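You operate a simulated robot arm through the tools that you are given. There is no shell and no other tool.

The job below is to be done with a simulated robot arm. You get a single attempt, and the scene is never put back.

TASK
Put things in order on the top of the low table. At the end: the beige packet from the top of the low table is in the gold brass bowl; the beige coin roll (marked "ONE") from the top of the low table stands on top of the yellow cube; the cream price peg from the top of the low table is on the silver small steel plate; the brown small clay cup is on the closed white carton; the silver ribbed tumbler from the top of the low table stands where the beige packet stood; whatever was shut is shut again. Leave all else as you found it, and nothing knocked over. Set down upright: small clay cup.

The check looks at the end state, three seconds after you hand in, the way a careful person would. Anything else that was tipped, shoved, dropped, spilled or broken makes it a failure.

THE ROBOT
A 6-joint arm with a two-finger parallel gripper, fixed in place. Base frame: the origin is at the foot of the arm, x ahead of it, y to its left, z up; the work surface is at about z = 0. Lengths are in m, angles in rad, forces in N, time in s.
With the tool pointing down near the work surface it reaches from about 0.12 to 0.5 m from the base axis. Its first joint turns from -1.257 to 1.257 rad. Payload 0.65 kg.
The tool frame sits at the grasp point between the pads (the TCP): z along the fingers, y along the line on which they close. The tips reach 0.025 m beyond it. Largest opening 0.076 m; finger width 0.018, thickness 0.01; the body of the gripper, 0.036 by 0.078 m, starts 0.045 m behind the TCP.
Orientation is that of the tool frame in the base frame, as a unit quaternion [x, y, z, w]. With the fingers straight down and closing along the base's y, the tool's x points along the base's -x, its y along +y and its z along -z.

THE INTERFACE
- The arm moves only by the tool drive_tool. Its argument "commands" is a list of rows, each an object of numbers (a shift or turn left out is 0, a gripper value left out holds the last): "jaw": the gripper command, from -1 (shut) to 1 (fully open), values between in proportion; "dx", "dy", "dz": the shift along the tool's x, y, z in m; "wx", "wy", "wz": the turn, a rotation vector about the tool's x, y, z in rad. In form: [{"jaw": .., "dx": .., "dy": .., "dz": .., "wx": .., "wy": .., "wz": ..}, ...]. A call has 1 to 20 rows; each row shifts and turns the commanded pose from where the row before left it, along the tool's axes as they then stand. A row lasts 0.2 s, in which the tool goes at most 0.05 m and 0.15 rad; a call with a longer step from one row to the next is refused whole, and so is a gripper value outside its range. Where a pose cannot be reached the arm comes as near as it can. A force on the tool above 40 N (or 10 N above the force at the start of the call, whichever is more), or a blocked arm, ends the call early, and 0.2 s more pass. The fingers move at their own pace (about 0.108 m/s each) and stop on an object; they squeeze with about 33 N. The grip force told is the motor's: it shows also when the fingers shut on nothing. Time passes only in rows, and 0.2 s behind the last, so rows that do not move let the fingers close. The reply holds the time, the measured pose of the TCP, the force on the tool along the base axes, the opening and the grip force, in the units named above and with some noise, with the torque about the TCP (base axes, N m) and any sound that the robot's microphone picked up, and new pictures: "views" is both (left out), scene, wrist or none.
- Cameras (640 x 400 px; columns grow to the right, rows downward): "scene" is fixed at [0.0668, 0.288, 0.3919]; the picture's right is [-0.59, -0.81, 0.00], its down [-0.55, 0.40, -0.73] and it looks along [0.59, -0.43, -0.68] (base axes); focal length 214 px, centre (320, 200). "wrist" rides on the gripper at [0.058, 0.011, -0.081] in the tool frame; the picture's right is [-0.18, 0.98, 0.00], its down [-0.75, -0.14, -0.64] and it looks along [-0.63, -0.12, 0.77] (tool axes); focal length 243 px, centre (320, 200). There is no depth. A picture from a camera that has moved, and an enlarged one, comes with that camera's place and axes in the base frame and with its lens.
- zoom(camera, box): a new picture of the part [left, top, right, bottom] of that camera's present view, enlarged. It takes no simulated time.
- close_job(): hands the job in; it is judged then, once.

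Nothing tells you positions but the pictures and the camera data. Unless the task says otherwise, let go and move clear before handing in.

The tools are called after "Request:" by a JSON object that holds its "fn" and its "kwargs". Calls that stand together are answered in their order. drive_tool: Moves the arm, as the interface text tells. Its arguments: {"type":"object","properties":{"commands":{"type":"array","items":{"type":"object","properties":{"jaw":{"type":"number"},"dx":{"type":"number"},"dy":{"type":"number"},"dz":{"type":"number"},"wx":{"type":"number"},"wy":{"type":"number"},"wz":{"type":"number"}}}},"views":{"type":"string","enum":["both","scene","wrist","none"]}},"required":["commands"]} The other tools are called the same way: zoom (camera, box) takes an enlarged picture of a part of a camera's view; close_job () hands the job in.

At the start:

```text
t: 0.0
position: [0.2731, -0.0746, 0.2993]
tcp_rot: [-0.001, 1.0, 0.0, -0.001]
contact_force: [-0.7, 0.1, -0.5]
moment: [0.0, -0.03, -0.01]
gripper_width: 0.076
gripper_force: 0.0
```

scene: 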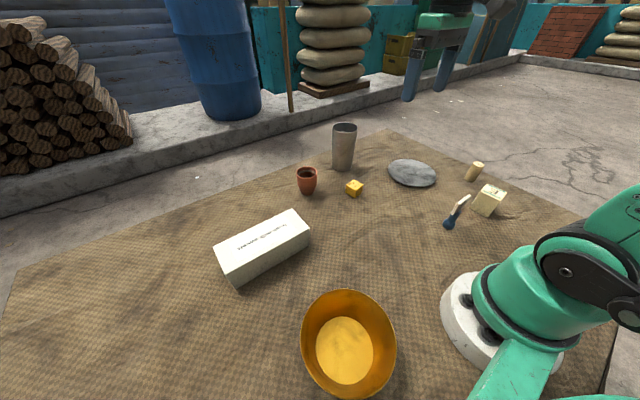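
wrist: 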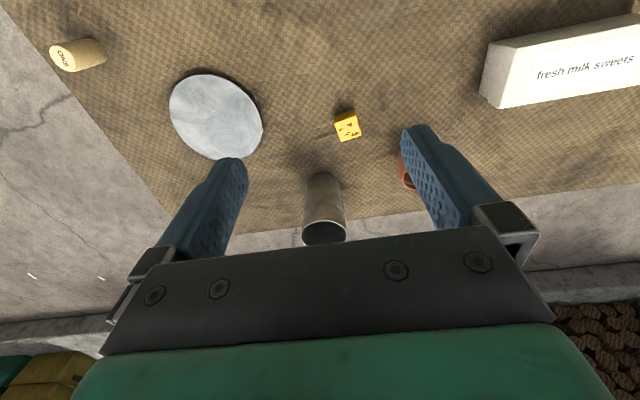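

I see a cloth-covered surface with a gold bowl, white carton, clay cup, tumbler, yellow cube, steel plate, coin roll, packet and price peg. I'll zoom in to locate each before moving.

Request:
{"fn": "zoom", "kwargs": {"camera": "scene", "box": [380, 130, 540, 230]}}

Request:
{"fn": "zoom", "kwargs": {"camera": "scene", "box": [270, 110, 430, 210]}}

Request:
{"fn": "zoom", "kwargs": {"camera": "scene", "box": [200, 190, 440, 400]}}

Request:
{"fn": "zoom", "kwargs": {"camera": "wrist", "box": [0, 0, 400, 250]}}

```text
4.00 times, centred on (460, 180) of scene
camera zoom: at [0.0668, 0.288, 0.3919], right [-0.59, -0.81, 0.0], down [-0.55, 0.4, -0.73], along [0.59, -0.43, -0.68], focal length 858 px, centre (-240, 280)
```

zoom: 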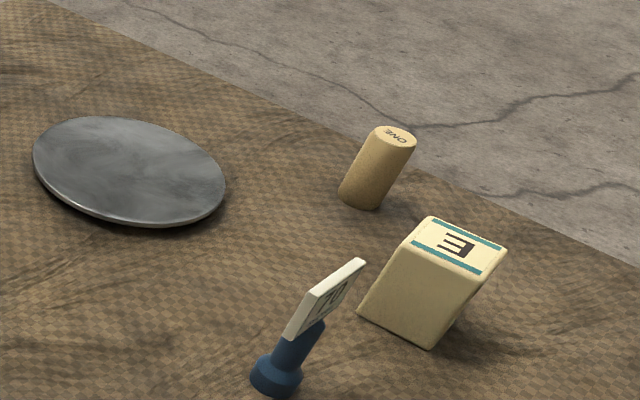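

```text
4.00 times, centred on (350, 160) of scene
camera zoom: at [0.0668, 0.288, 0.3919], right [-0.59, -0.81, 0.0], down [-0.55, 0.4, -0.73], along [0.59, -0.43, -0.68], focal length 858 px, centre (200, 360)
```

zoom: 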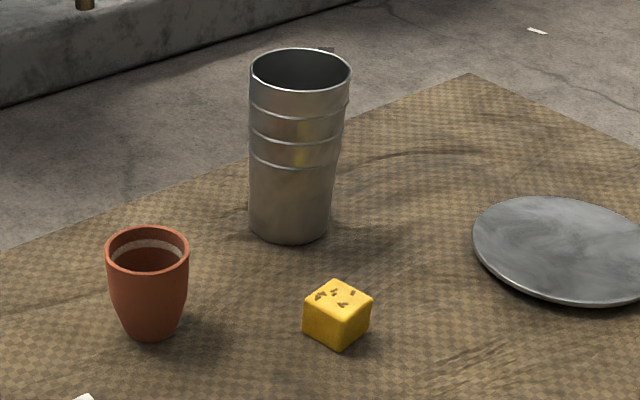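

```text
1.90 times, centred on (320, 295) of scene
camera zoom: at [0.0668, 0.288, 0.3919], right [-0.59, -0.81, 0.0], down [-0.55, 0.4, -0.73], along [0.59, -0.43, -0.68], focal length 408 px, centre (320, 19)
```

zoom: 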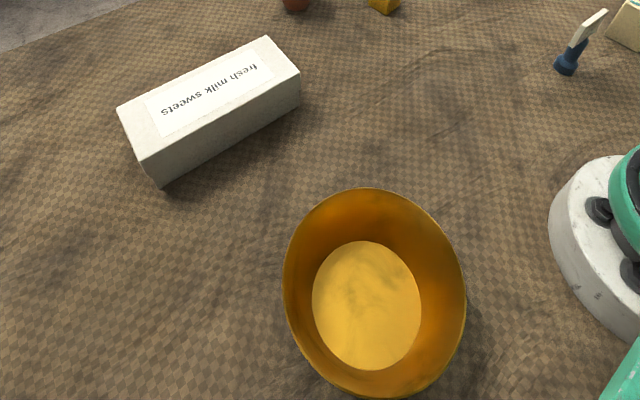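

```text
1.60 times, centred on (200, 125) of wrist
camera zoom: at [0.2161, -0.0624, 0.3794], right [0.18, 0.98, 0.0], down [0.75, -0.14, 0.64], along [0.63, -0.12, -0.77], focal length 388 px, centre (512, 320)
```

zoom: 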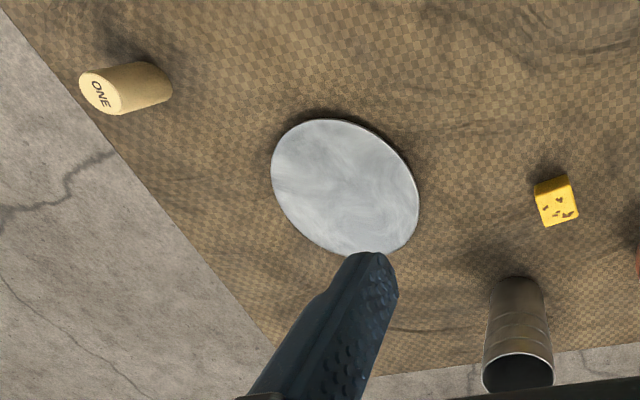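

I take the packet to be near (0.134, -0.278), the roll near (0.215, -0.377), the peg near (0.152, -0.153), the plate near (0.33, -0.253) and the cube near (0.375, -0.053). The tumbler is near (0.49, -0.11), the cup near (0.45, 0.05), the carton centre near (0.337, 0.227) and the bowl near (0.108, 0.211). Next I hover near the packet for a closer view.

Request:
{"fn": "drive_tool", "kwargs": {"commands": [{"jaw": 1, "dx": 0.023, "dy": -0.034, "dz": 0.012}, {"dx": 0.023, "dy": -0.034, "dz": 0.012}, {"dx": 0.023, "dy": -0.034, "dz": 0.012}, {"dx": 0.023, "dy": -0.034, "dz": 0.012}, {"dx": 0.023, "dy": -0.034, "dz": 0.012}, {"dx": 0.023, "dy": -0.034, "dz": 0.012}, {}, {}]}}

```text
t: 1.8
position: [0.1356, -0.2782, 0.2274]
tcp_rot: [0.0, 1.0, 0.0, 0.0]
contact_force: [0.2, -0.7, 0.0]
moment: [0.0, -0.01, -0.04]
gripper_width: 0.0758
gripper_force: 0.1
camera wrist: at [0.0777, -0.2665, 0.3085], right [0.18, 0.98, 0.0], down [0.75, -0.14, 0.64], along [0.63, -0.12, -0.77], focal length 243 px, centre (320, 200)
```

scene: 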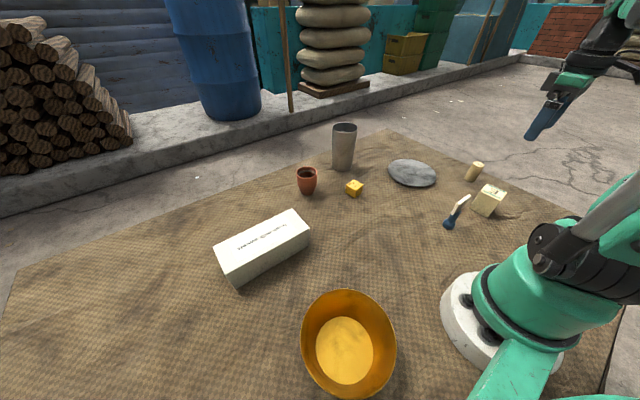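
wrist: 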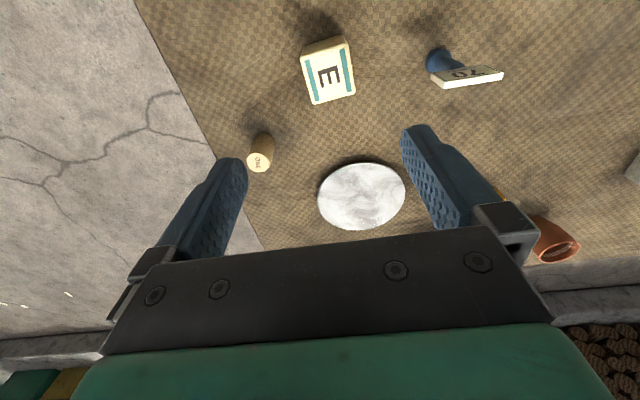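

The wrist view shows the packet ("E"), peg ("70"), roll and plate clearly. I'll zoom in to measure them.

Request:
{"fn": "zoom", "kwargs": {"camera": "wrist", "box": [240, 10, 400, 110]}}

Request:
{"fn": "zoom", "kwargs": {"camera": "wrist", "box": [390, 20, 550, 120]}}

Request:
{"fn": "zoom", "kwargs": {"camera": "wrist", "box": [220, 110, 420, 235]}}

```text
4.00 times, centred on (320, 60) of wrist
camera zoom: at [0.0777, -0.2665, 0.3085], right [0.18, 0.98, 0.0], down [0.75, -0.14, 0.64], along [0.63, -0.12, -0.77], focal length 970 px, centre (320, 760)
```

zoom: 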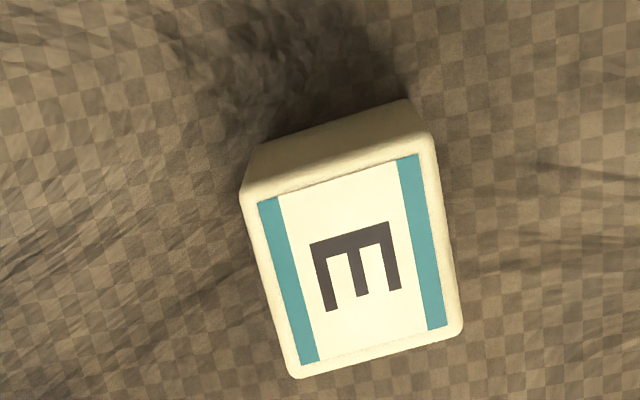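

```text
4.00 times, centred on (470, 70) of wrist
camera zoom: at [0.0777, -0.2665, 0.3085], right [0.18, 0.98, 0.0], down [0.75, -0.14, 0.64], along [0.63, -0.12, -0.77], focal length 970 px, centre (-280, 720)
```

zoom: 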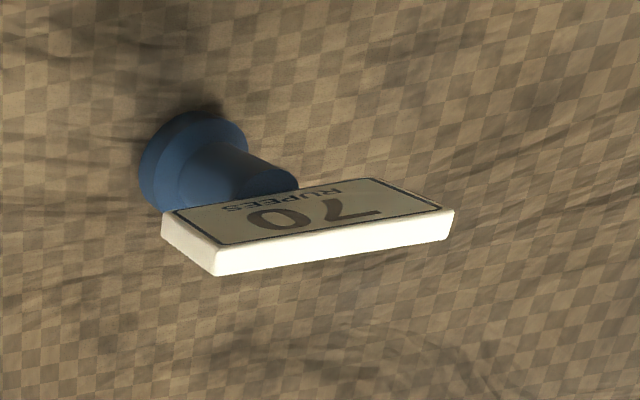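

```text
3.20 times, centred on (320, 172) of wrist
camera zoom: at [0.0777, -0.2665, 0.3085], right [0.18, 0.98, 0.0], down [0.75, -0.14, 0.64], along [0.63, -0.12, -0.77], focal length 776 px, centre (320, 288)
```

zoom: 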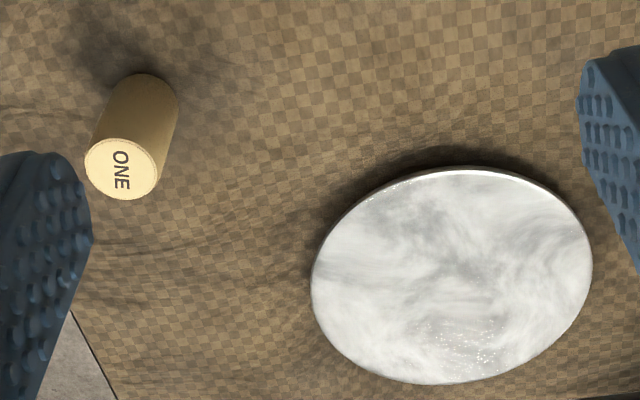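

The packet is about 4.4 × 4.5 cm, centred near (0.137, -0.268) and turned about 0.05 rad. Next I go down to just above it and check alignment.

Request:
{"fn": "drive_tool", "kwargs": {"commands": [{"dx": -0.0015, "dy": 0.01}, {"wz": -0.048}, {"dz": 0.032}, {"dz": 0.032}, {"dz": 0.032}, {"dz": 0.031}, {}]}}

```text
t: 3.4
position: [0.1373, -0.2689, 0.0994]
tcp_rot: [-0.023, 1.0, 0.0, -0.001]
contact_force: [0.8, 0.4, 0.3]
moment: [0.03, -0.03, 0.02]
gripper_width: 0.0759
gripper_force: 0.1
camera wrist: at [0.0788, -0.2593, 0.1803], right [0.14, 0.99, 0.0], down [0.76, -0.1, 0.64], along [0.64, -0.09, -0.77], focal length 243 px, centre (320, 200)
```

scene: 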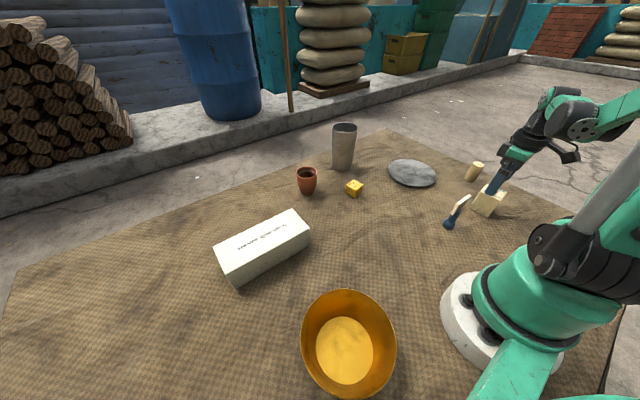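
wrist: 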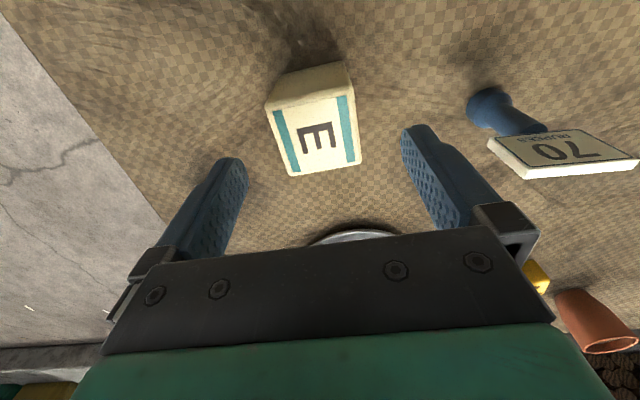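

The packet sits almost centred between the fingers, aligned within a few mm. I'll make a small correction, descend around it and grip.

Request:
{"fn": "drive_tool", "kwargs": {"commands": [{"dx": -0.0026, "dy": -0.0015, "dz": 0.02}, {"dz": 0.023}, {"dz": 0.023}, {}, {"jaw": -1}, {"jaw": -1}, {"jaw": -1}, {"jaw": -1}]}}

```text
t: 5.2
position: [0.1394, -0.2689, 0.0344]
tcp_rot: [-0.023, 1.0, 0.0, 0.0]
contact_force: [0.0, 0.1, 0.5]
moment: [0.02, 0.04, 0.02]
gripper_width: 0.0449
gripper_force: 33.0
camera wrist: at [0.0815, -0.2605, 0.1149], right [0.14, 0.99, 0.0], down [0.76, -0.1, 0.64], along [0.64, -0.09, -0.77], focal length 243 px, centre (320, 200)
```

scene: 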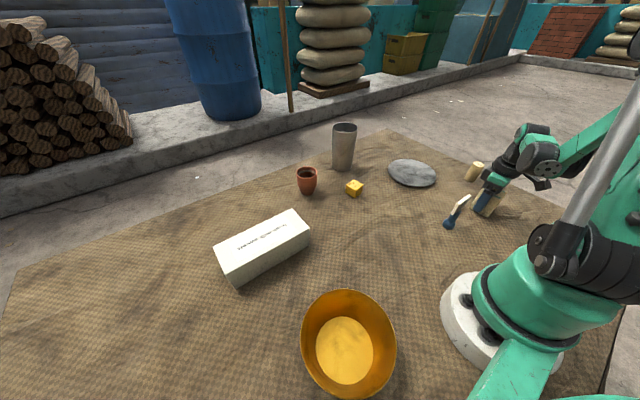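
wrist: 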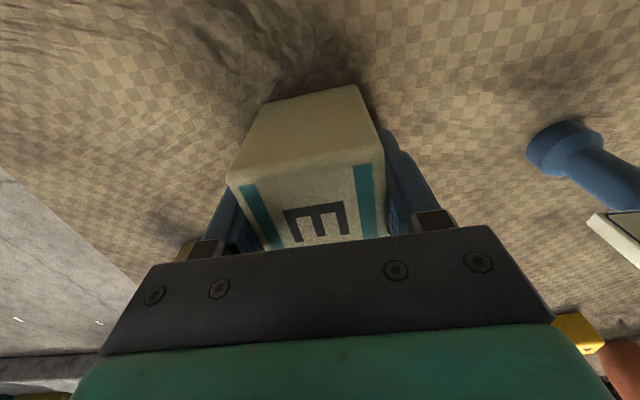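

The packet is gripped at 4.5 cm width, and its original spot is about (0.140, -0.270). I'll lift it and carry it around in front of the arm to above the bowl.

Request:
{"fn": "drive_tool", "kwargs": {"commands": [{"dz": -0.03}, {"dz": -0.05}, {"dz": -0.05}, {"dz": -0.05}, {"dz": -0.03, "wz": 0.046}, {"dx": -0.02, "dy": 0.037}, {"dx": -0.02, "dy": 0.037}, {"dx": -0.02, "dy": 0.037}, {"dx": -0.02, "dy": 0.037}, {"dx": -0.02, "dy": 0.037}, {"dx": -0.02, "dy": 0.037}, {"dx": 0.0, "dy": 0.04}, {"dx": 0.02, "dy": 0.037}, {"dx": 0.026, "dy": 0.036}, {"dx": 0.026, "dy": 0.036}, {"dx": 0.026, "dy": 0.036}, {"dx": 0.026, "dy": 0.036}, {"dx": 0.022, "dy": 0.03}, {}]}}

```text
t: 9.2
position: [0.1132, 0.203, 0.2455]
tcp_rot: [-0.001, 1.0, 0.0, 0.0]
contact_force: [-0.3, -0.2, -1.3]
moment: [0.0, 0.01, 0.0]
gripper_width: 0.0447
gripper_force: 33.1
camera wrist: at [0.0557, 0.2148, 0.3248], right [0.18, 0.98, 0.0], down [0.75, -0.14, 0.64], along [0.63, -0.12, -0.77], focal length 243 px, centre (320, 200)
```

scene: 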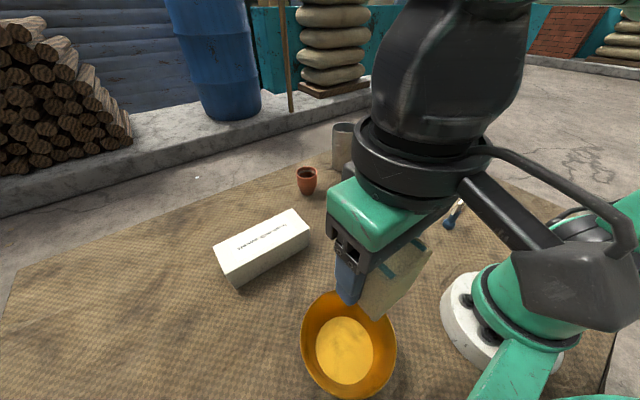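
wrist: 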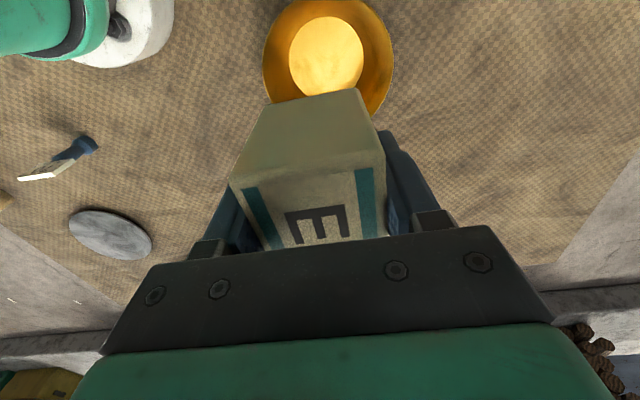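

The bowl floor centre measures near (0.108, 0.211), so I'll shift slightly and lower the packet in. I'll stop just above the floor to check.

Request:
{"fn": "drive_tool", "kwargs": {"commands": [{"dx": 0.005, "dy": 0.008}, {"dz": 0.04}, {"dz": 0.04}, {"dz": 0.04}, {"dz": 0.03}, {"dz": 0.02}, {"dz": 0.015}, {"dz": 0.01}, {}]}}

```text
t: 11.2
position: [0.1086, 0.2109, 0.0486]
tcp_rot: [-0.001, 1.0, 0.0, 0.0]
contact_force: [-0.2, 0.1, -1.5]
moment: [-0.02, -0.02, -0.02]
gripper_width: 0.0448
gripper_force: 32.8
camera wrist: at [0.0505, 0.2227, 0.1293], right [0.18, 0.98, 0.0], down [0.75, -0.14, 0.64], along [0.63, -0.12, -0.77], focal length 243 px, centre (320, 200)
```

scene: 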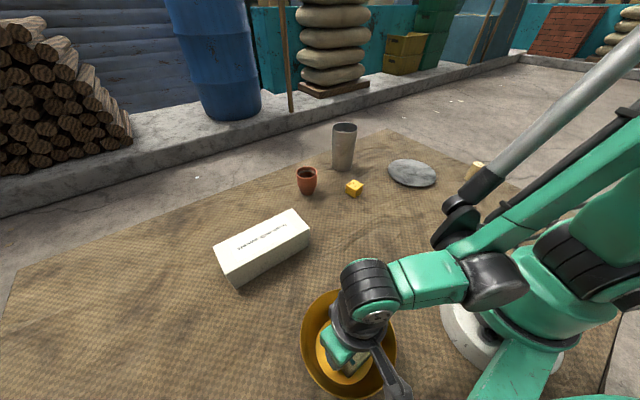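
wrist: 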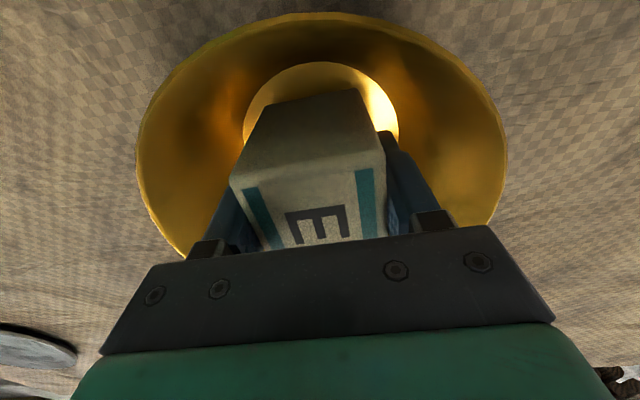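

The packet is centred inside the bowl with clearance all around. I'll lower it the last few mm while watching the force.

Request:
{"fn": "drive_tool", "kwargs": {"commands": [{"dz": 0.003}, {"dz": 0.003}, {"dz": 0.002}, {}], "views": "none"}}

```text
t: 12.2
position: [0.1069, 0.2108, 0.0401]
tcp_rot: [0.0, 1.0, 0.0, 0.0]
contact_force: [-0.1, 0.1, -0.6]
moment: [-0.01, -0.02, 0.01]
gripper_width: 0.0446
gripper_force: 33.8
```

There is no contact yet, so I'll ease down another couple of mm.

Request:
{"fn": "drive_tool", "kwargs": {"commands": [{"dz": 0.0015}, {"dz": 0.001}, {}], "views": "none"}}

```text
t: 13.0
position: [0.1078, 0.2122, 0.0376]
tcp_rot: [-0.001, 1.0, 0.0, 0.0]
contact_force: [1.0, -1.2, 12.8]
moment: [0.04, -0.11, 0.01]
gripper_width: 0.0446
gripper_force: 33.4
```

The packet has now touched the bowl floor. I'll release with a partial opening and rise out.

Request:
{"fn": "drive_tool", "kwargs": {"commands": [{"dz": -0.001}, {"jaw": 0.45}, {"jaw": 0.45}, {}, {"dz": -0.02}, {"dz": -0.04}, {"dz": -0.05}, {"dz": -0.05}, {"dz": -0.05}, {}]}}

```text
t: 15.2
position: [0.1071, 0.2128, 0.2497]
tcp_rot: [-0.001, 1.0, 0.0, 0.0]
contact_force: [0.4, 0.3, 0.3]
moment: [-0.02, 0.01, 0.01]
gripper_width: 0.0548
gripper_force: 0.2
camera wrist: at [0.0494, 0.2248, 0.3307], right [0.18, 0.98, 0.0], down [0.75, -0.14, 0.64], along [0.63, -0.12, -0.77], focal length 243 px, centre (320, 200)
```

scene: 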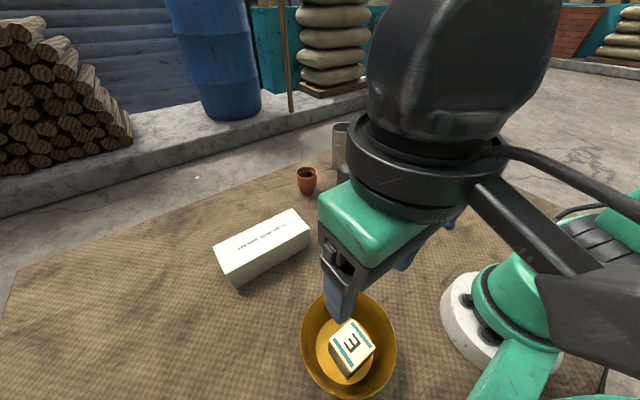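
wrist: 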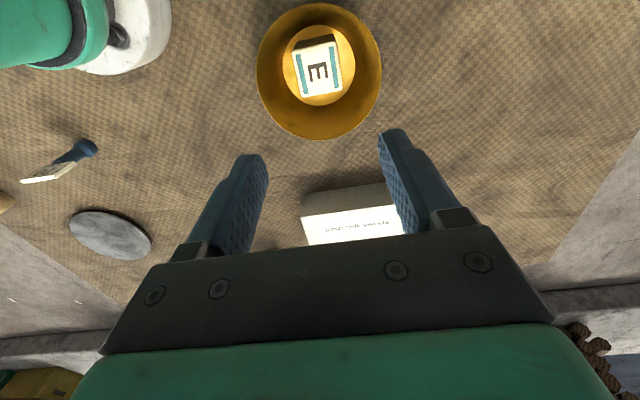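

The packet is standing in the bowl and the bowl hasn't moved. Next is the clay cup, so I'll move over toward it and look at it and the carton.

Request:
{"fn": "drive_tool", "kwargs": {"commands": [{"jaw": 1, "dx": -0.038, "dy": -0.02}, {"dx": -0.038, "dy": -0.02}, {"dx": -0.038, "dy": -0.02}, {"dx": -0.038, "dy": -0.02}, {"dx": -0.038, "dy": -0.02}, {"dx": -0.038, "dy": -0.02}, {"dx": -0.038, "dy": -0.02}, {"dx": -0.038, "dy": -0.02}, {}, {}]}}

```text
t: 17.4
position: [0.4126, 0.0522, 0.2482]
tcp_rot: [-0.001, 1.0, 0.0, 0.0]
contact_force: [0.5, -0.4, -0.3]
moment: [-0.05, 0.02, 0.01]
gripper_width: 0.0759
gripper_force: 0.0
camera wrist: at [0.3544, 0.0633, 0.3298], right [0.18, 0.98, 0.0], down [0.75, -0.14, 0.64], along [0.63, -0.12, -0.77], focal length 243 px, centre (320, 200)
```

scene: 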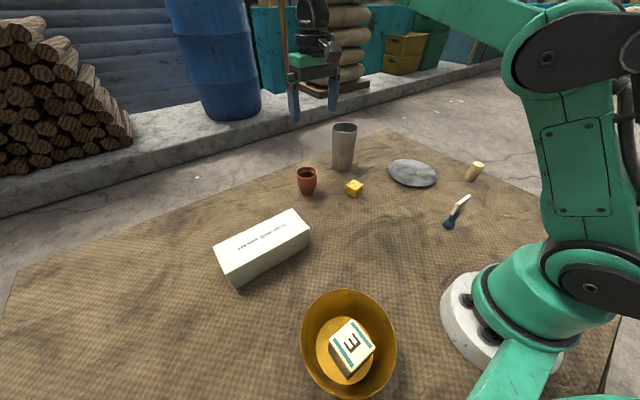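
wrist: 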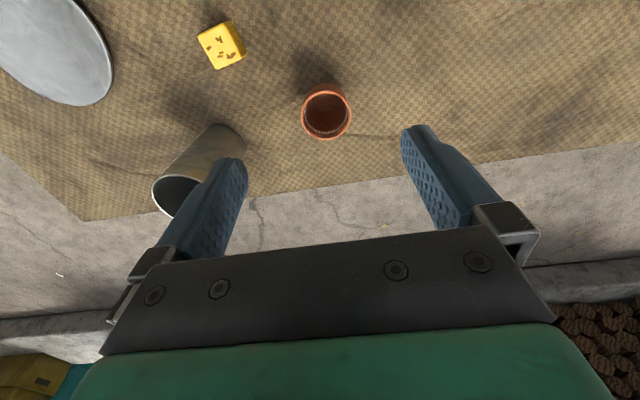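

Request:
{"fn": "zoom", "kwargs": {"camera": "wrist", "box": [140, 10, 380, 160]}}

Request:
{"fn": "zoom", "kwargs": {"camera": "wrist", "box": [280, 70, 376, 130]}}

Request:
{"fn": "zoom", "kwargs": {"camera": "wrist", "box": [130, 110, 274, 220]}}

```text
2.67 times, centred on (260, 85) of wrist
camera zoom: at [0.3544, 0.0633, 0.3298], right [0.18, 0.98, 0.0], down [0.75, -0.14, 0.64], along [0.63, -0.12, -0.77], focal length 647 px, centre (480, 507)
```

zoom: 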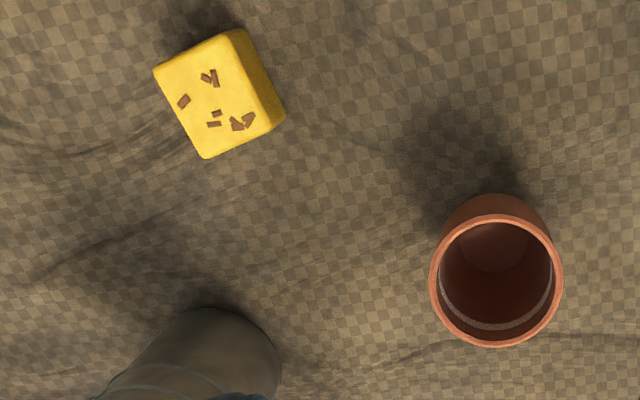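

```text
6.67 times, centred on (328, 100) of wrist
camera zoom: at [0.3544, 0.0633, 0.3298], right [0.18, 0.98, 0.0], down [0.75, -0.14, 0.64], along [0.63, -0.12, -0.77], focal length 1618 px, centre (267, 867)
```

zoom: 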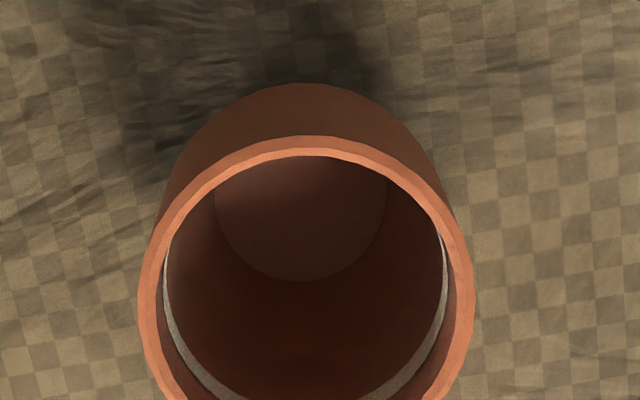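

```text
3.64 times, centred on (202, 165) of wrist
camera zoom: at [0.3544, 0.0633, 0.3298], right [0.18, 0.98, 0.0], down [0.75, -0.14, 0.64], along [0.63, -0.12, -0.77], focal length 882 px, centre (749, 327)
```

zoom: 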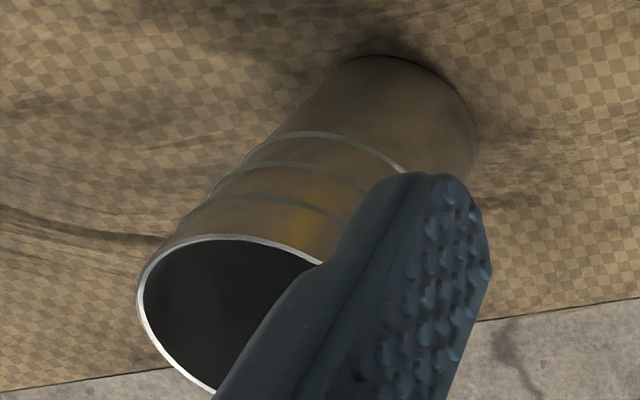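

The cup is centred near (0.453, 0.052) with a rim about 5.5 cm across and a height of about 6.6 cm. I'll move above it and check before going down.

Request:
{"fn": "drive_tool", "kwargs": {"commands": [{"dx": -0.04, "dy": -0.0007}, {"dz": 0.04}, {"dz": 0.04}, {"dz": 0.038}, {}, {}]}}

```text
t: 18.8
position: [0.4309, 0.0504, 0.1326]
tcp_rot: [0.0, 1.0, 0.001, 0.0]
contact_force: [-0.2, 0.4, -0.2]
moment: [0.03, 0.0, 0.01]
gripper_width: 0.0759
gripper_force: 0.1
out of reach, approached as far as the arm can: row 1
camera wrist: at [0.3739, 0.0624, 0.2127], right [0.18, 0.98, 0.0], down [0.75, -0.14, 0.64], along [0.63, -0.12, -0.77], focal length 243 px, centre (320, 200)
```

scene: 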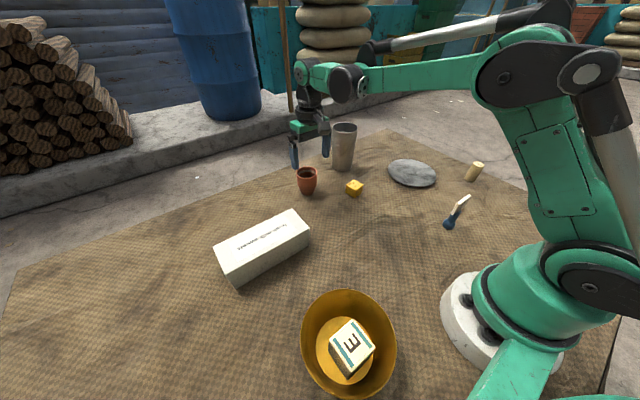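
wrist: 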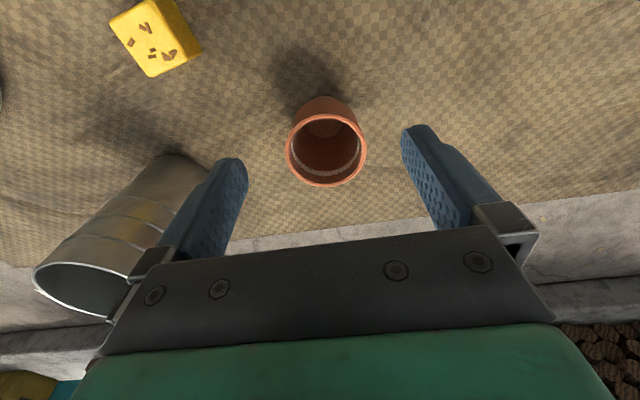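

At that height the reach stops near 0.43 m. Lower down it should extend, so I'll shift outward 2 cm while descending and stay just above the rim.

Request:
{"fn": "drive_tool", "kwargs": {"commands": [{"dz": 0.03}, {"dx": -0.01}, {"dx": -0.01}, {}, {}]}}

```text
t: 20.0
position: [0.4527, 0.051, 0.1016]
tcp_rot: [-0.001, 1.0, 0.001, -0.001]
contact_force: [0.9, 0.7, 0.5]
moment: [0.0, -0.01, 0.02]
gripper_width: 0.076
gripper_force: 0.1
camera wrist: at [0.3942, 0.063, 0.1819], right [0.18, 0.98, 0.0], down [0.75, -0.14, 0.64], along [0.63, -0.12, -0.77], focal length 243 px, centre (320, 200)
```

scene: 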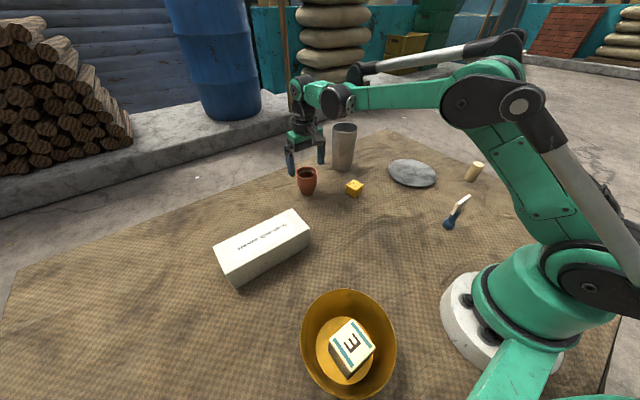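
wrist: 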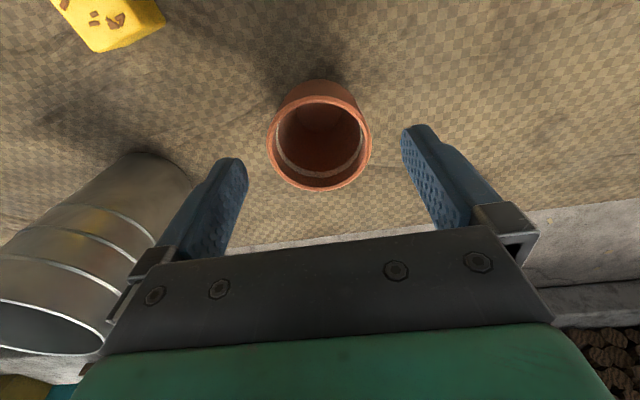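

The cup is now centred between the fingers to within a mm. I'll descend and grip.

Request:
{"fn": "drive_tool", "kwargs": {"commands": [{"dz": 0.02}, {"dz": 0.02}, {"dz": 0.01}, {}, {"jaw": -1}, {"jaw": -1}, {"jaw": -1}]}}

```text
t: 21.6
position: [0.4512, 0.0518, 0.0515]
tcp_rot: [-0.001, 1.0, 0.0, 0.0]
contact_force: [0.5, 0.1, -0.2]
moment: [0.01, 0.02, 0.0]
gripper_width: 0.0546
gripper_force: 32.4
camera wrist: at [0.3941, 0.0631, 0.1322], right [0.18, 0.98, 0.0], down [0.75, -0.14, 0.64], along [0.63, -0.12, -0.77], focal length 243 px, centre (320, 200)
```

scene: 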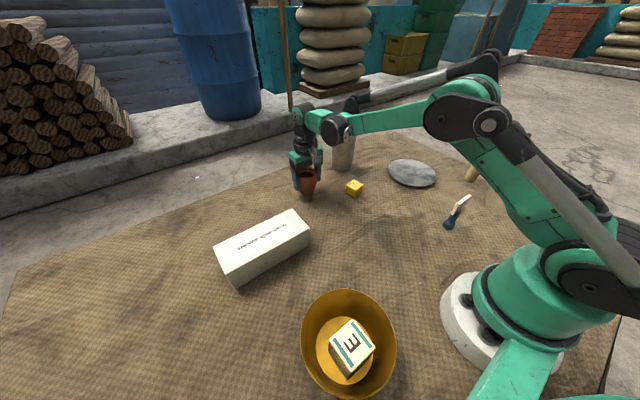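
wrist: 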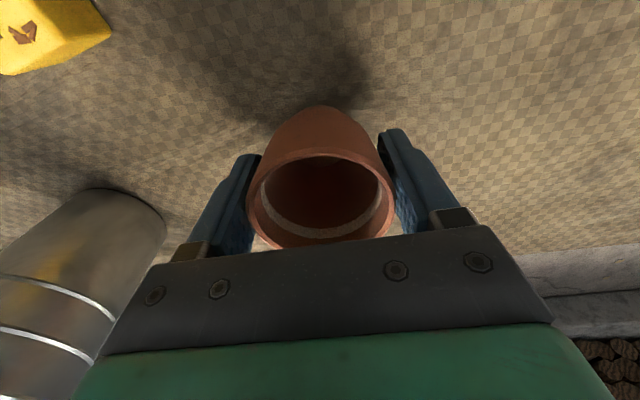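

The cup is held (5.5 cm). I'll lift it, pull inward, and carry it toward the carton for a look.

Request:
{"fn": "drive_tool", "kwargs": {"commands": [{"dz": -0.015}, {"dz": -0.03}, {"dx": 0.012, "dz": -0.03}, {"dx": 0.02, "dz": -0.03}, {"dx": 0.02, "dy": 0.025, "dz": -0.015}, {"dx": 0.022, "dy": 0.036}, {"dx": 0.022, "dy": 0.036}, {"dx": 0.022, "dy": 0.036}, {"dx": 0.015, "dy": 0.036}, {}, {}]}}

```text
t: 24.0
position: [0.3181, 0.2227, 0.1718]
tcp_rot: [-0.001, 1.0, 0.0, 0.0]
contact_force: [0.0, -0.5, -1.2]
moment: [0.03, 0.0, -0.02]
gripper_width: 0.0545
gripper_force: 33.3
camera wrist: at [0.2615, 0.2337, 0.2518], right [0.18, 0.98, 0.0], down [0.75, -0.14, 0.64], along [0.63, -0.12, -0.77], focal length 243 px, centre (320, 200)
```

scene: 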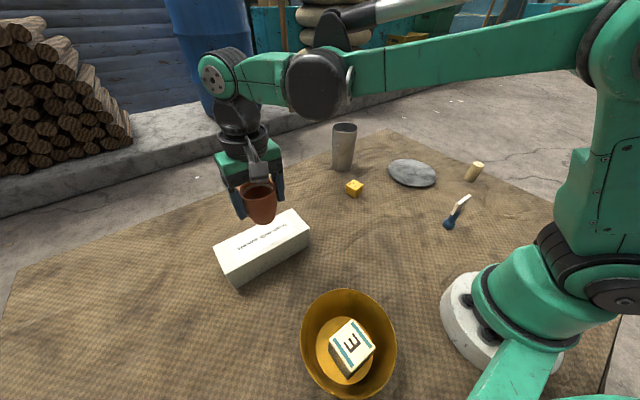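
wrist: 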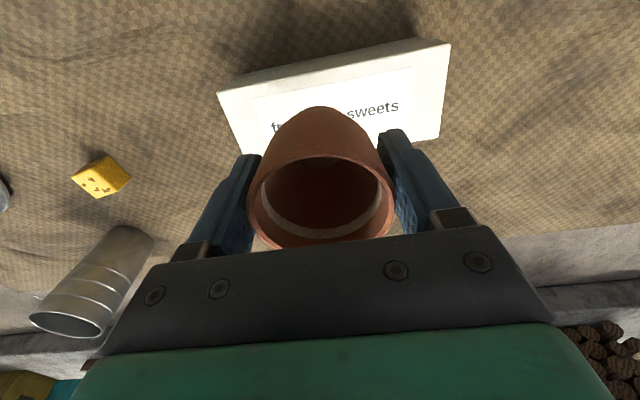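

The carton top spans x 0.302–0.372, y 0.147–0.317, with its centre near (0.337, 0.232) and its top near z = 0.056. I'll move over the centre and lower the cup.

Request:
{"fn": "drive_tool", "kwargs": {"commands": [{"dx": -0.019, "dy": 0.009}, {"dz": 0.025}, {"dz": 0.02}, {"dz": 0.012}, {}]}}

```text
t: 25.2
position: [0.337, 0.2292, 0.1131]
tcp_rot: [-0.001, 1.0, 0.0, 0.0]
contact_force: [-0.5, -0.1, -0.6]
moment: [-0.03, -0.01, 0.01]
gripper_width: 0.0545
gripper_force: 33.3
camera wrist: at [0.2801, 0.2408, 0.1946], right [0.18, 0.98, 0.0], down [0.75, -0.14, 0.64], along [0.63, -0.12, -0.77], focal length 243 px, centre (320, 200)
```

scene: 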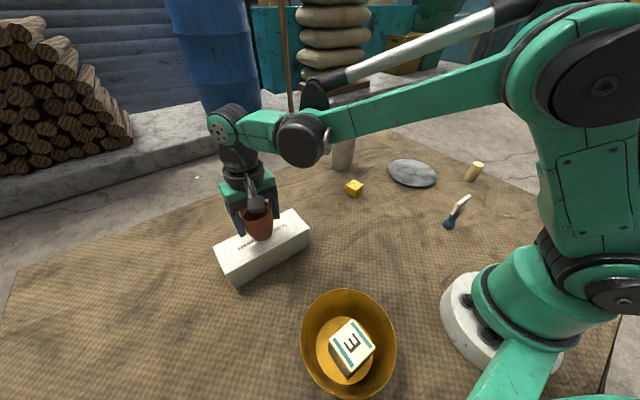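
wrist: 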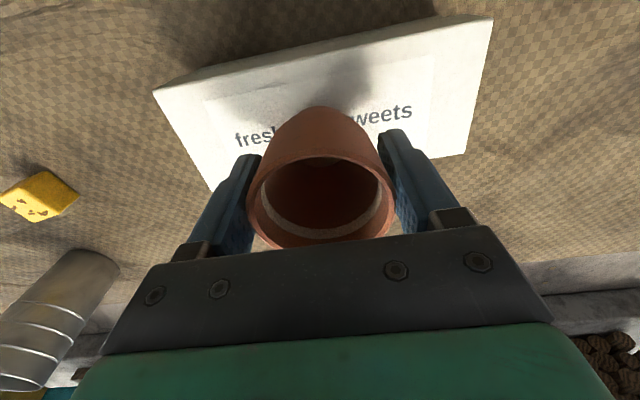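

The cup hangs over the carton's middle. I'll ease down in small steps until contact.

Request:
{"fn": "drive_tool", "kwargs": {"commands": [{"dz": 0.0025}, {"dz": 0.0015}, {}], "views": "none"}}

Request:
{"fn": "drive_tool", "kwargs": {"commands": [{"dz": 0.001}, {}], "views": "none"}}

```text
t: 25.8
position: [0.3376, 0.2283, 0.1115]
tcp_rot: [0.0, 1.0, -0.001, -0.001]
contact_force: [-1.1, -0.1, 15.4]
moment: [0.18, -0.02, 0.0]
gripper_width: 0.0545
gripper_force: 33.4
stopped in row 2: the force on the tool passed its limit at 47 N (the readings are from after the stop); the commanded pose is now the measured one
```

```text
t: 26.2
position: [0.3375, 0.2282, 0.1124]
tcp_rot: [0.0, 1.0, -0.001, 0.0]
contact_force: [-1.4, -0.7, 14.2]
moment: [0.21, -0.05, 0.0]
gripper_width: 0.0549
gripper_force: 33.2
stopped in row 2: the force on the tool passed its limit at 43 N (the readings are from after the stop); the commanded pose is now the measured one
```

The cup is touching the carton, so I'll relieve the pressure slightly and check the view before letting go.

Request:
{"fn": "drive_tool", "kwargs": {"commands": [{"dz": -0.001}, {}]}}

```text
t: 26.9
position: [0.3376, 0.2285, 0.112]
tcp_rot: [0.0, 1.0, -0.001, 0.0]
contact_force: [0.4, 0.5, -1.3]
moment: [0.0, -0.03, 0.01]
gripper_width: 0.0544
gripper_force: 33.5
camera wrist: at [0.2805, 0.2405, 0.1929], right [0.18, 0.98, 0.0], down [0.75, -0.14, 0.64], along [0.63, -0.12, -0.77], focal length 243 px, centre (320, 200)
```

scene: 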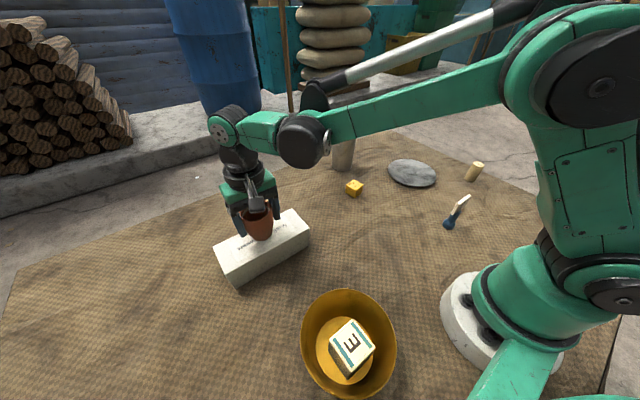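
wrist: 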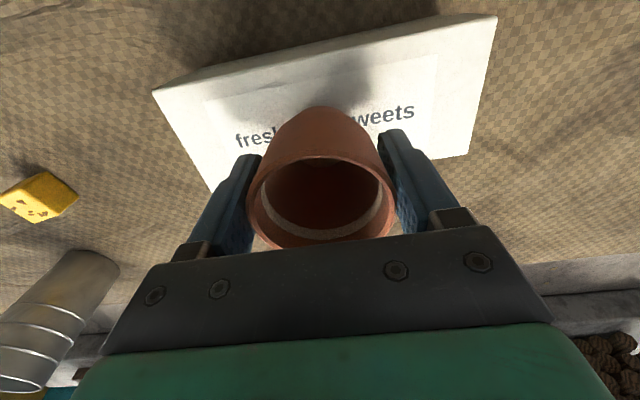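

The weight is back on the gripper by less than a mm of clearance, so I'll settle 0.5 mm and open slowly. Then I rise straight up.

Request:
{"fn": "drive_tool", "kwargs": {"commands": [{"dz": 0.0005}, {"jaw": 0.6}, {"jaw": 1}, {}, {"dz": -0.03}, {"dz": -0.03}, {"dz": -0.03}, {}]}}

```text
t: 28.6
position: [0.3384, 0.2284, 0.2015]
tcp_rot: [0.0, 1.0, -0.001, 0.0]
contact_force: [-0.7, -0.9, -0.1]
moment: [-0.02, 0.01, -0.02]
gripper_width: 0.076
gripper_force: 0.0
camera wrist: at [0.2808, 0.2413, 0.2822], right [0.18, 0.98, 0.0], down [0.75, -0.14, 0.64], along [0.63, -0.12, -0.77], focal length 243 px, centre (320, 200)
```

scene: 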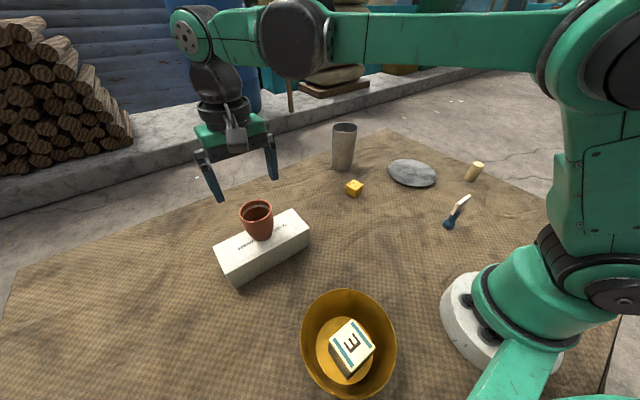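
wrist: 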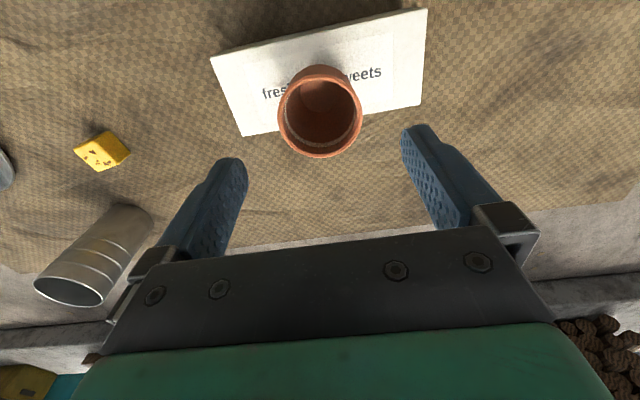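

The cup stands upright on the carton and everything else is undisturbed. Next I hover over the yellow cube to measure it before fetching the coin roll.

Request:
{"fn": "drive_tool", "kwargs": {"commands": [{"dy": -0.046, "dx": -0.004}, {"dy": -0.046, "dx": -0.004}, {"dy": -0.046, "dx": -0.004}, {"dy": -0.046, "dx": -0.004}, {"dy": -0.046, "dx": -0.004}, {"dy": -0.046, "dz": 0.03}, {"dz": 0.03}, {}]}}

Request:
{"fn": "zoom", "kwargs": {"camera": "scene", "box": [200, 180, 340, 290]}}

Request:
{"fn": "zoom", "kwargs": {"camera": "wrist", "box": [260, 60, 400, 160]}}

```text
refused: row 6 steps farther than a row can; nothing moved
```

```text
3.64 times, centred on (270, 235) of scene
camera zoom: at [0.0668, 0.288, 0.3919], right [-0.59, -0.81, 0.0], down [-0.55, 0.4, -0.73], along [0.59, -0.43, -0.68], focal length 780 px, centre (502, 73)
```

zoom: 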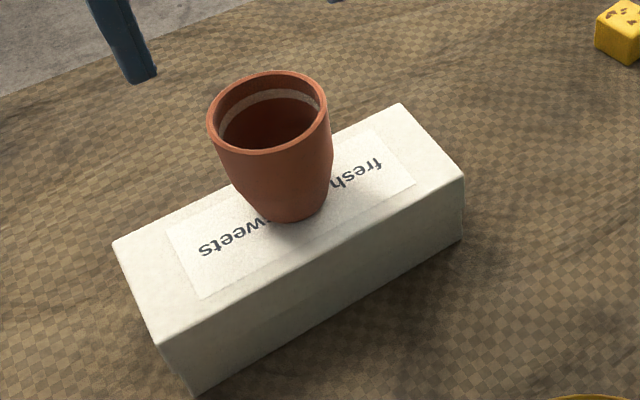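

```text
4.00 times, centred on (330, 110) of wrist
camera zoom: at [0.2808, 0.2413, 0.2822], right [0.18, 0.98, 0.0], down [0.75, -0.14, 0.64], along [0.63, -0.12, -0.77], focal length 970 px, centre (280, 560)
```

zoom: 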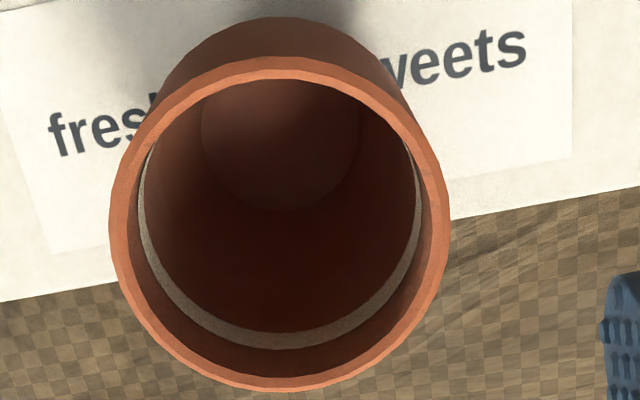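

The cup is upright and centred on the closed carton. That move was refused for too long a step, so I'll resend it with smaller steps.

Request:
{"fn": "drive_tool", "kwargs": {"commands": [{"dy": -0.046, "dx": -0.004}, {"dy": -0.046, "dx": -0.004}, {"dy": -0.046, "dx": -0.004}, {"dy": -0.046, "dx": -0.004}, {"dy": -0.046, "dx": -0.004}, {"dy": -0.046}, {"dz": 0.03}, {"dz": 0.03}, {}, {}]}}

```text
t: 30.9
position: [0.3577, -0.0482, 0.1428]
tcp_rot: [-0.001, 1.0, -0.001, 0.0]
contact_force: [0.1, 0.6, 0.4]
moment: [-0.01, -0.01, -0.01]
gripper_width: 0.0762
gripper_force: 0.2
camera wrist: at [0.3004, -0.0354, 0.2231], right [0.18, 0.98, 0.0], down [0.75, -0.14, 0.64], along [0.63, -0.12, -0.77], focal length 243 px, centre (320, 200)
```

scene: 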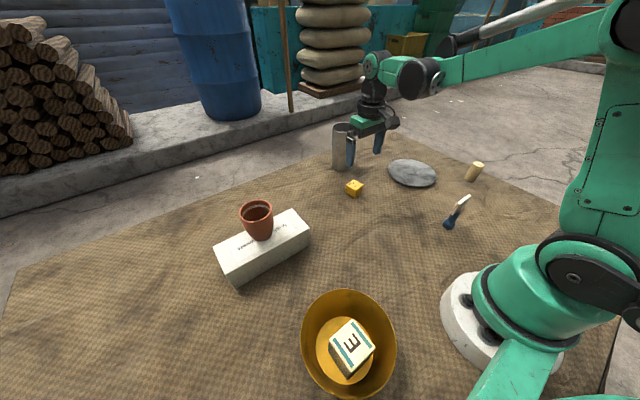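
wrist: 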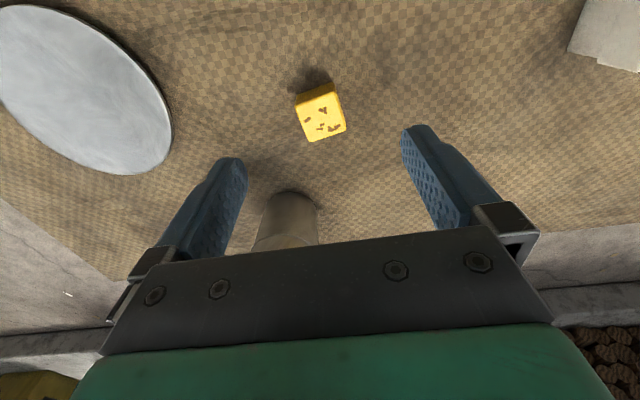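

Request:
{"fn": "zoom", "kwargs": {"camera": "wrist", "box": [272, 70, 368, 150]}}

Request:
{"fn": "zoom", "kwargs": {"camera": "scene", "box": [330, 170, 378, 206]}}

```text
5.00 times, centred on (320, 110) of wrist
camera zoom: at [0.3004, -0.0354, 0.2231], right [0.18, 0.98, 0.0], down [0.75, -0.14, 0.64], along [0.63, -0.12, -0.77], focal length 1213 px, centre (320, 650)
```

zoom: 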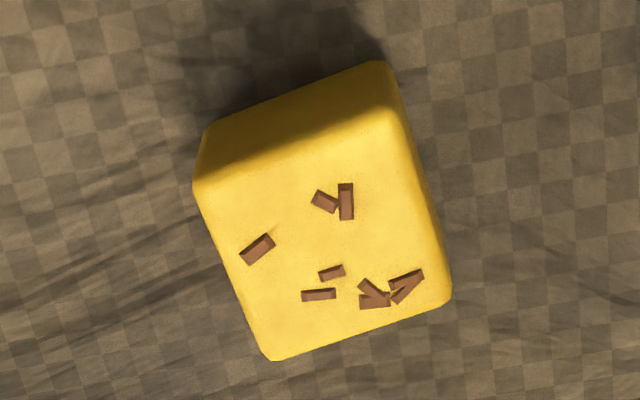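

```text
11.11 times, centred on (354, 188) of scene
camera zoom: at [0.0668, 0.288, 0.3919], right [-0.59, -0.81, 0.0], down [-0.55, 0.4, -0.73], along [0.59, -0.43, -0.68], focal length 2383 px, centre (-58, 333)
```

zoom: 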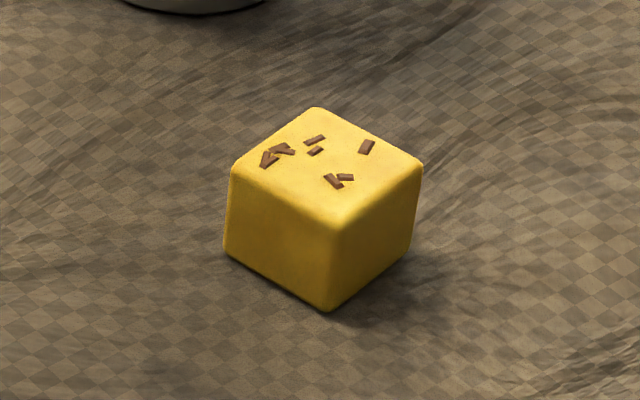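

The cube measures about 3.2 cm a side, with its top centre near (0.3745, -0.048) and a turn of about 0.16 rad. I'll travel to the coin roll and hover above it.

Request:
{"fn": "drive_tool", "kwargs": {"commands": [{"dz": -0.045}, {"dx": 0.018, "dy": -0.04}, {"dx": 0.018, "dy": -0.04}, {"dx": 0.018, "dy": -0.04}, {"dx": 0.018, "dy": -0.04}, {"dx": 0.018, "dy": -0.04}, {"dx": 0.018, "dy": -0.04}, {"dx": 0.018, "dy": -0.04}, {"dx": 0.018, "dy": -0.04}, {}, {}]}}

```text
t: 33.2
position: [0.212, -0.3684, 0.1868]
tcp_rot: [0.0, 1.0, -0.001, 0.0]
contact_force: [0.2, 0.2, 1.1]
moment: [0.0, 0.0, 0.02]
gripper_width: 0.0759
gripper_force: 0.1
camera wrist: at [0.1558, -0.3553, 0.2679], right [0.18, 0.98, 0.0], down [0.75, -0.14, 0.64], along [0.63, -0.12, -0.77], focal length 243 px, centre (320, 200)
```

scene: 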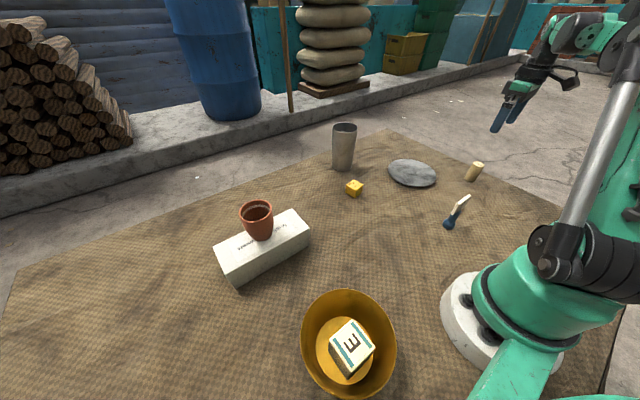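
wrist: 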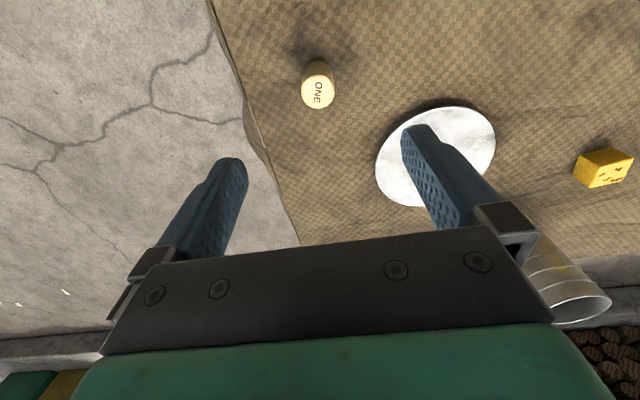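

The roll is almost directly under the TCP, near (0.214, -0.371). I'll correct a few mm and descend to just above it.

Request:
{"fn": "drive_tool", "kwargs": {"commands": [{"dx": -0.0023, "dy": -0.0028, "dz": 0.03}, {"dz": 0.03}, {"dz": 0.027}, {}]}}

Request:
{"fn": "zoom", "kwargs": {"camera": "wrist", "box": [240, 60, 400, 200]}}

```text
t: 34.2
position: [0.2164, -0.3717, 0.101]
tcp_rot: [0.0, 1.0, -0.001, -0.001]
contact_force: [-0.4, 1.0, -0.2]
moment: [-0.02, -0.01, -0.02]
gripper_width: 0.076
gripper_force: 0.1
camera wrist: at [0.1589, -0.3587, 0.1815], right [0.18, 0.98, 0.0], down [0.75, -0.14, 0.64], along [0.63, -0.12, -0.77], focal length 243 px, centre (320, 200)
```

scene: 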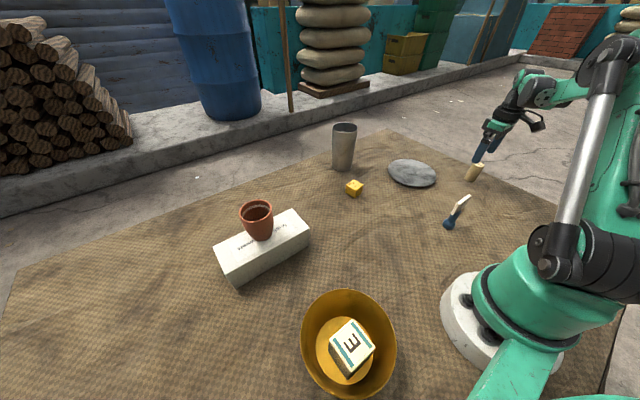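
wrist: 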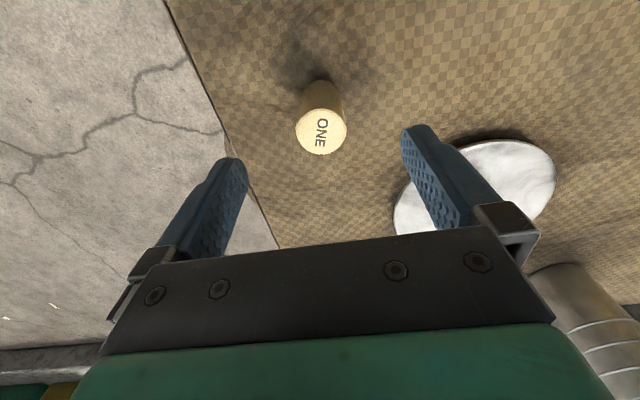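

```text
2.86 times, centred on (320, 130) of wrist
camera zoom: at [0.1589, -0.3587, 0.1815], right [0.18, 0.98, 0.0], down [0.75, -0.14, 0.64], along [0.63, -0.12, -0.77], focal length 693 px, centre (320, 400)
```

zoom: 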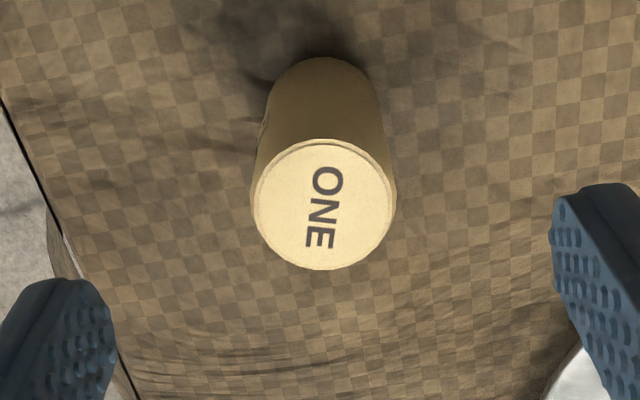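

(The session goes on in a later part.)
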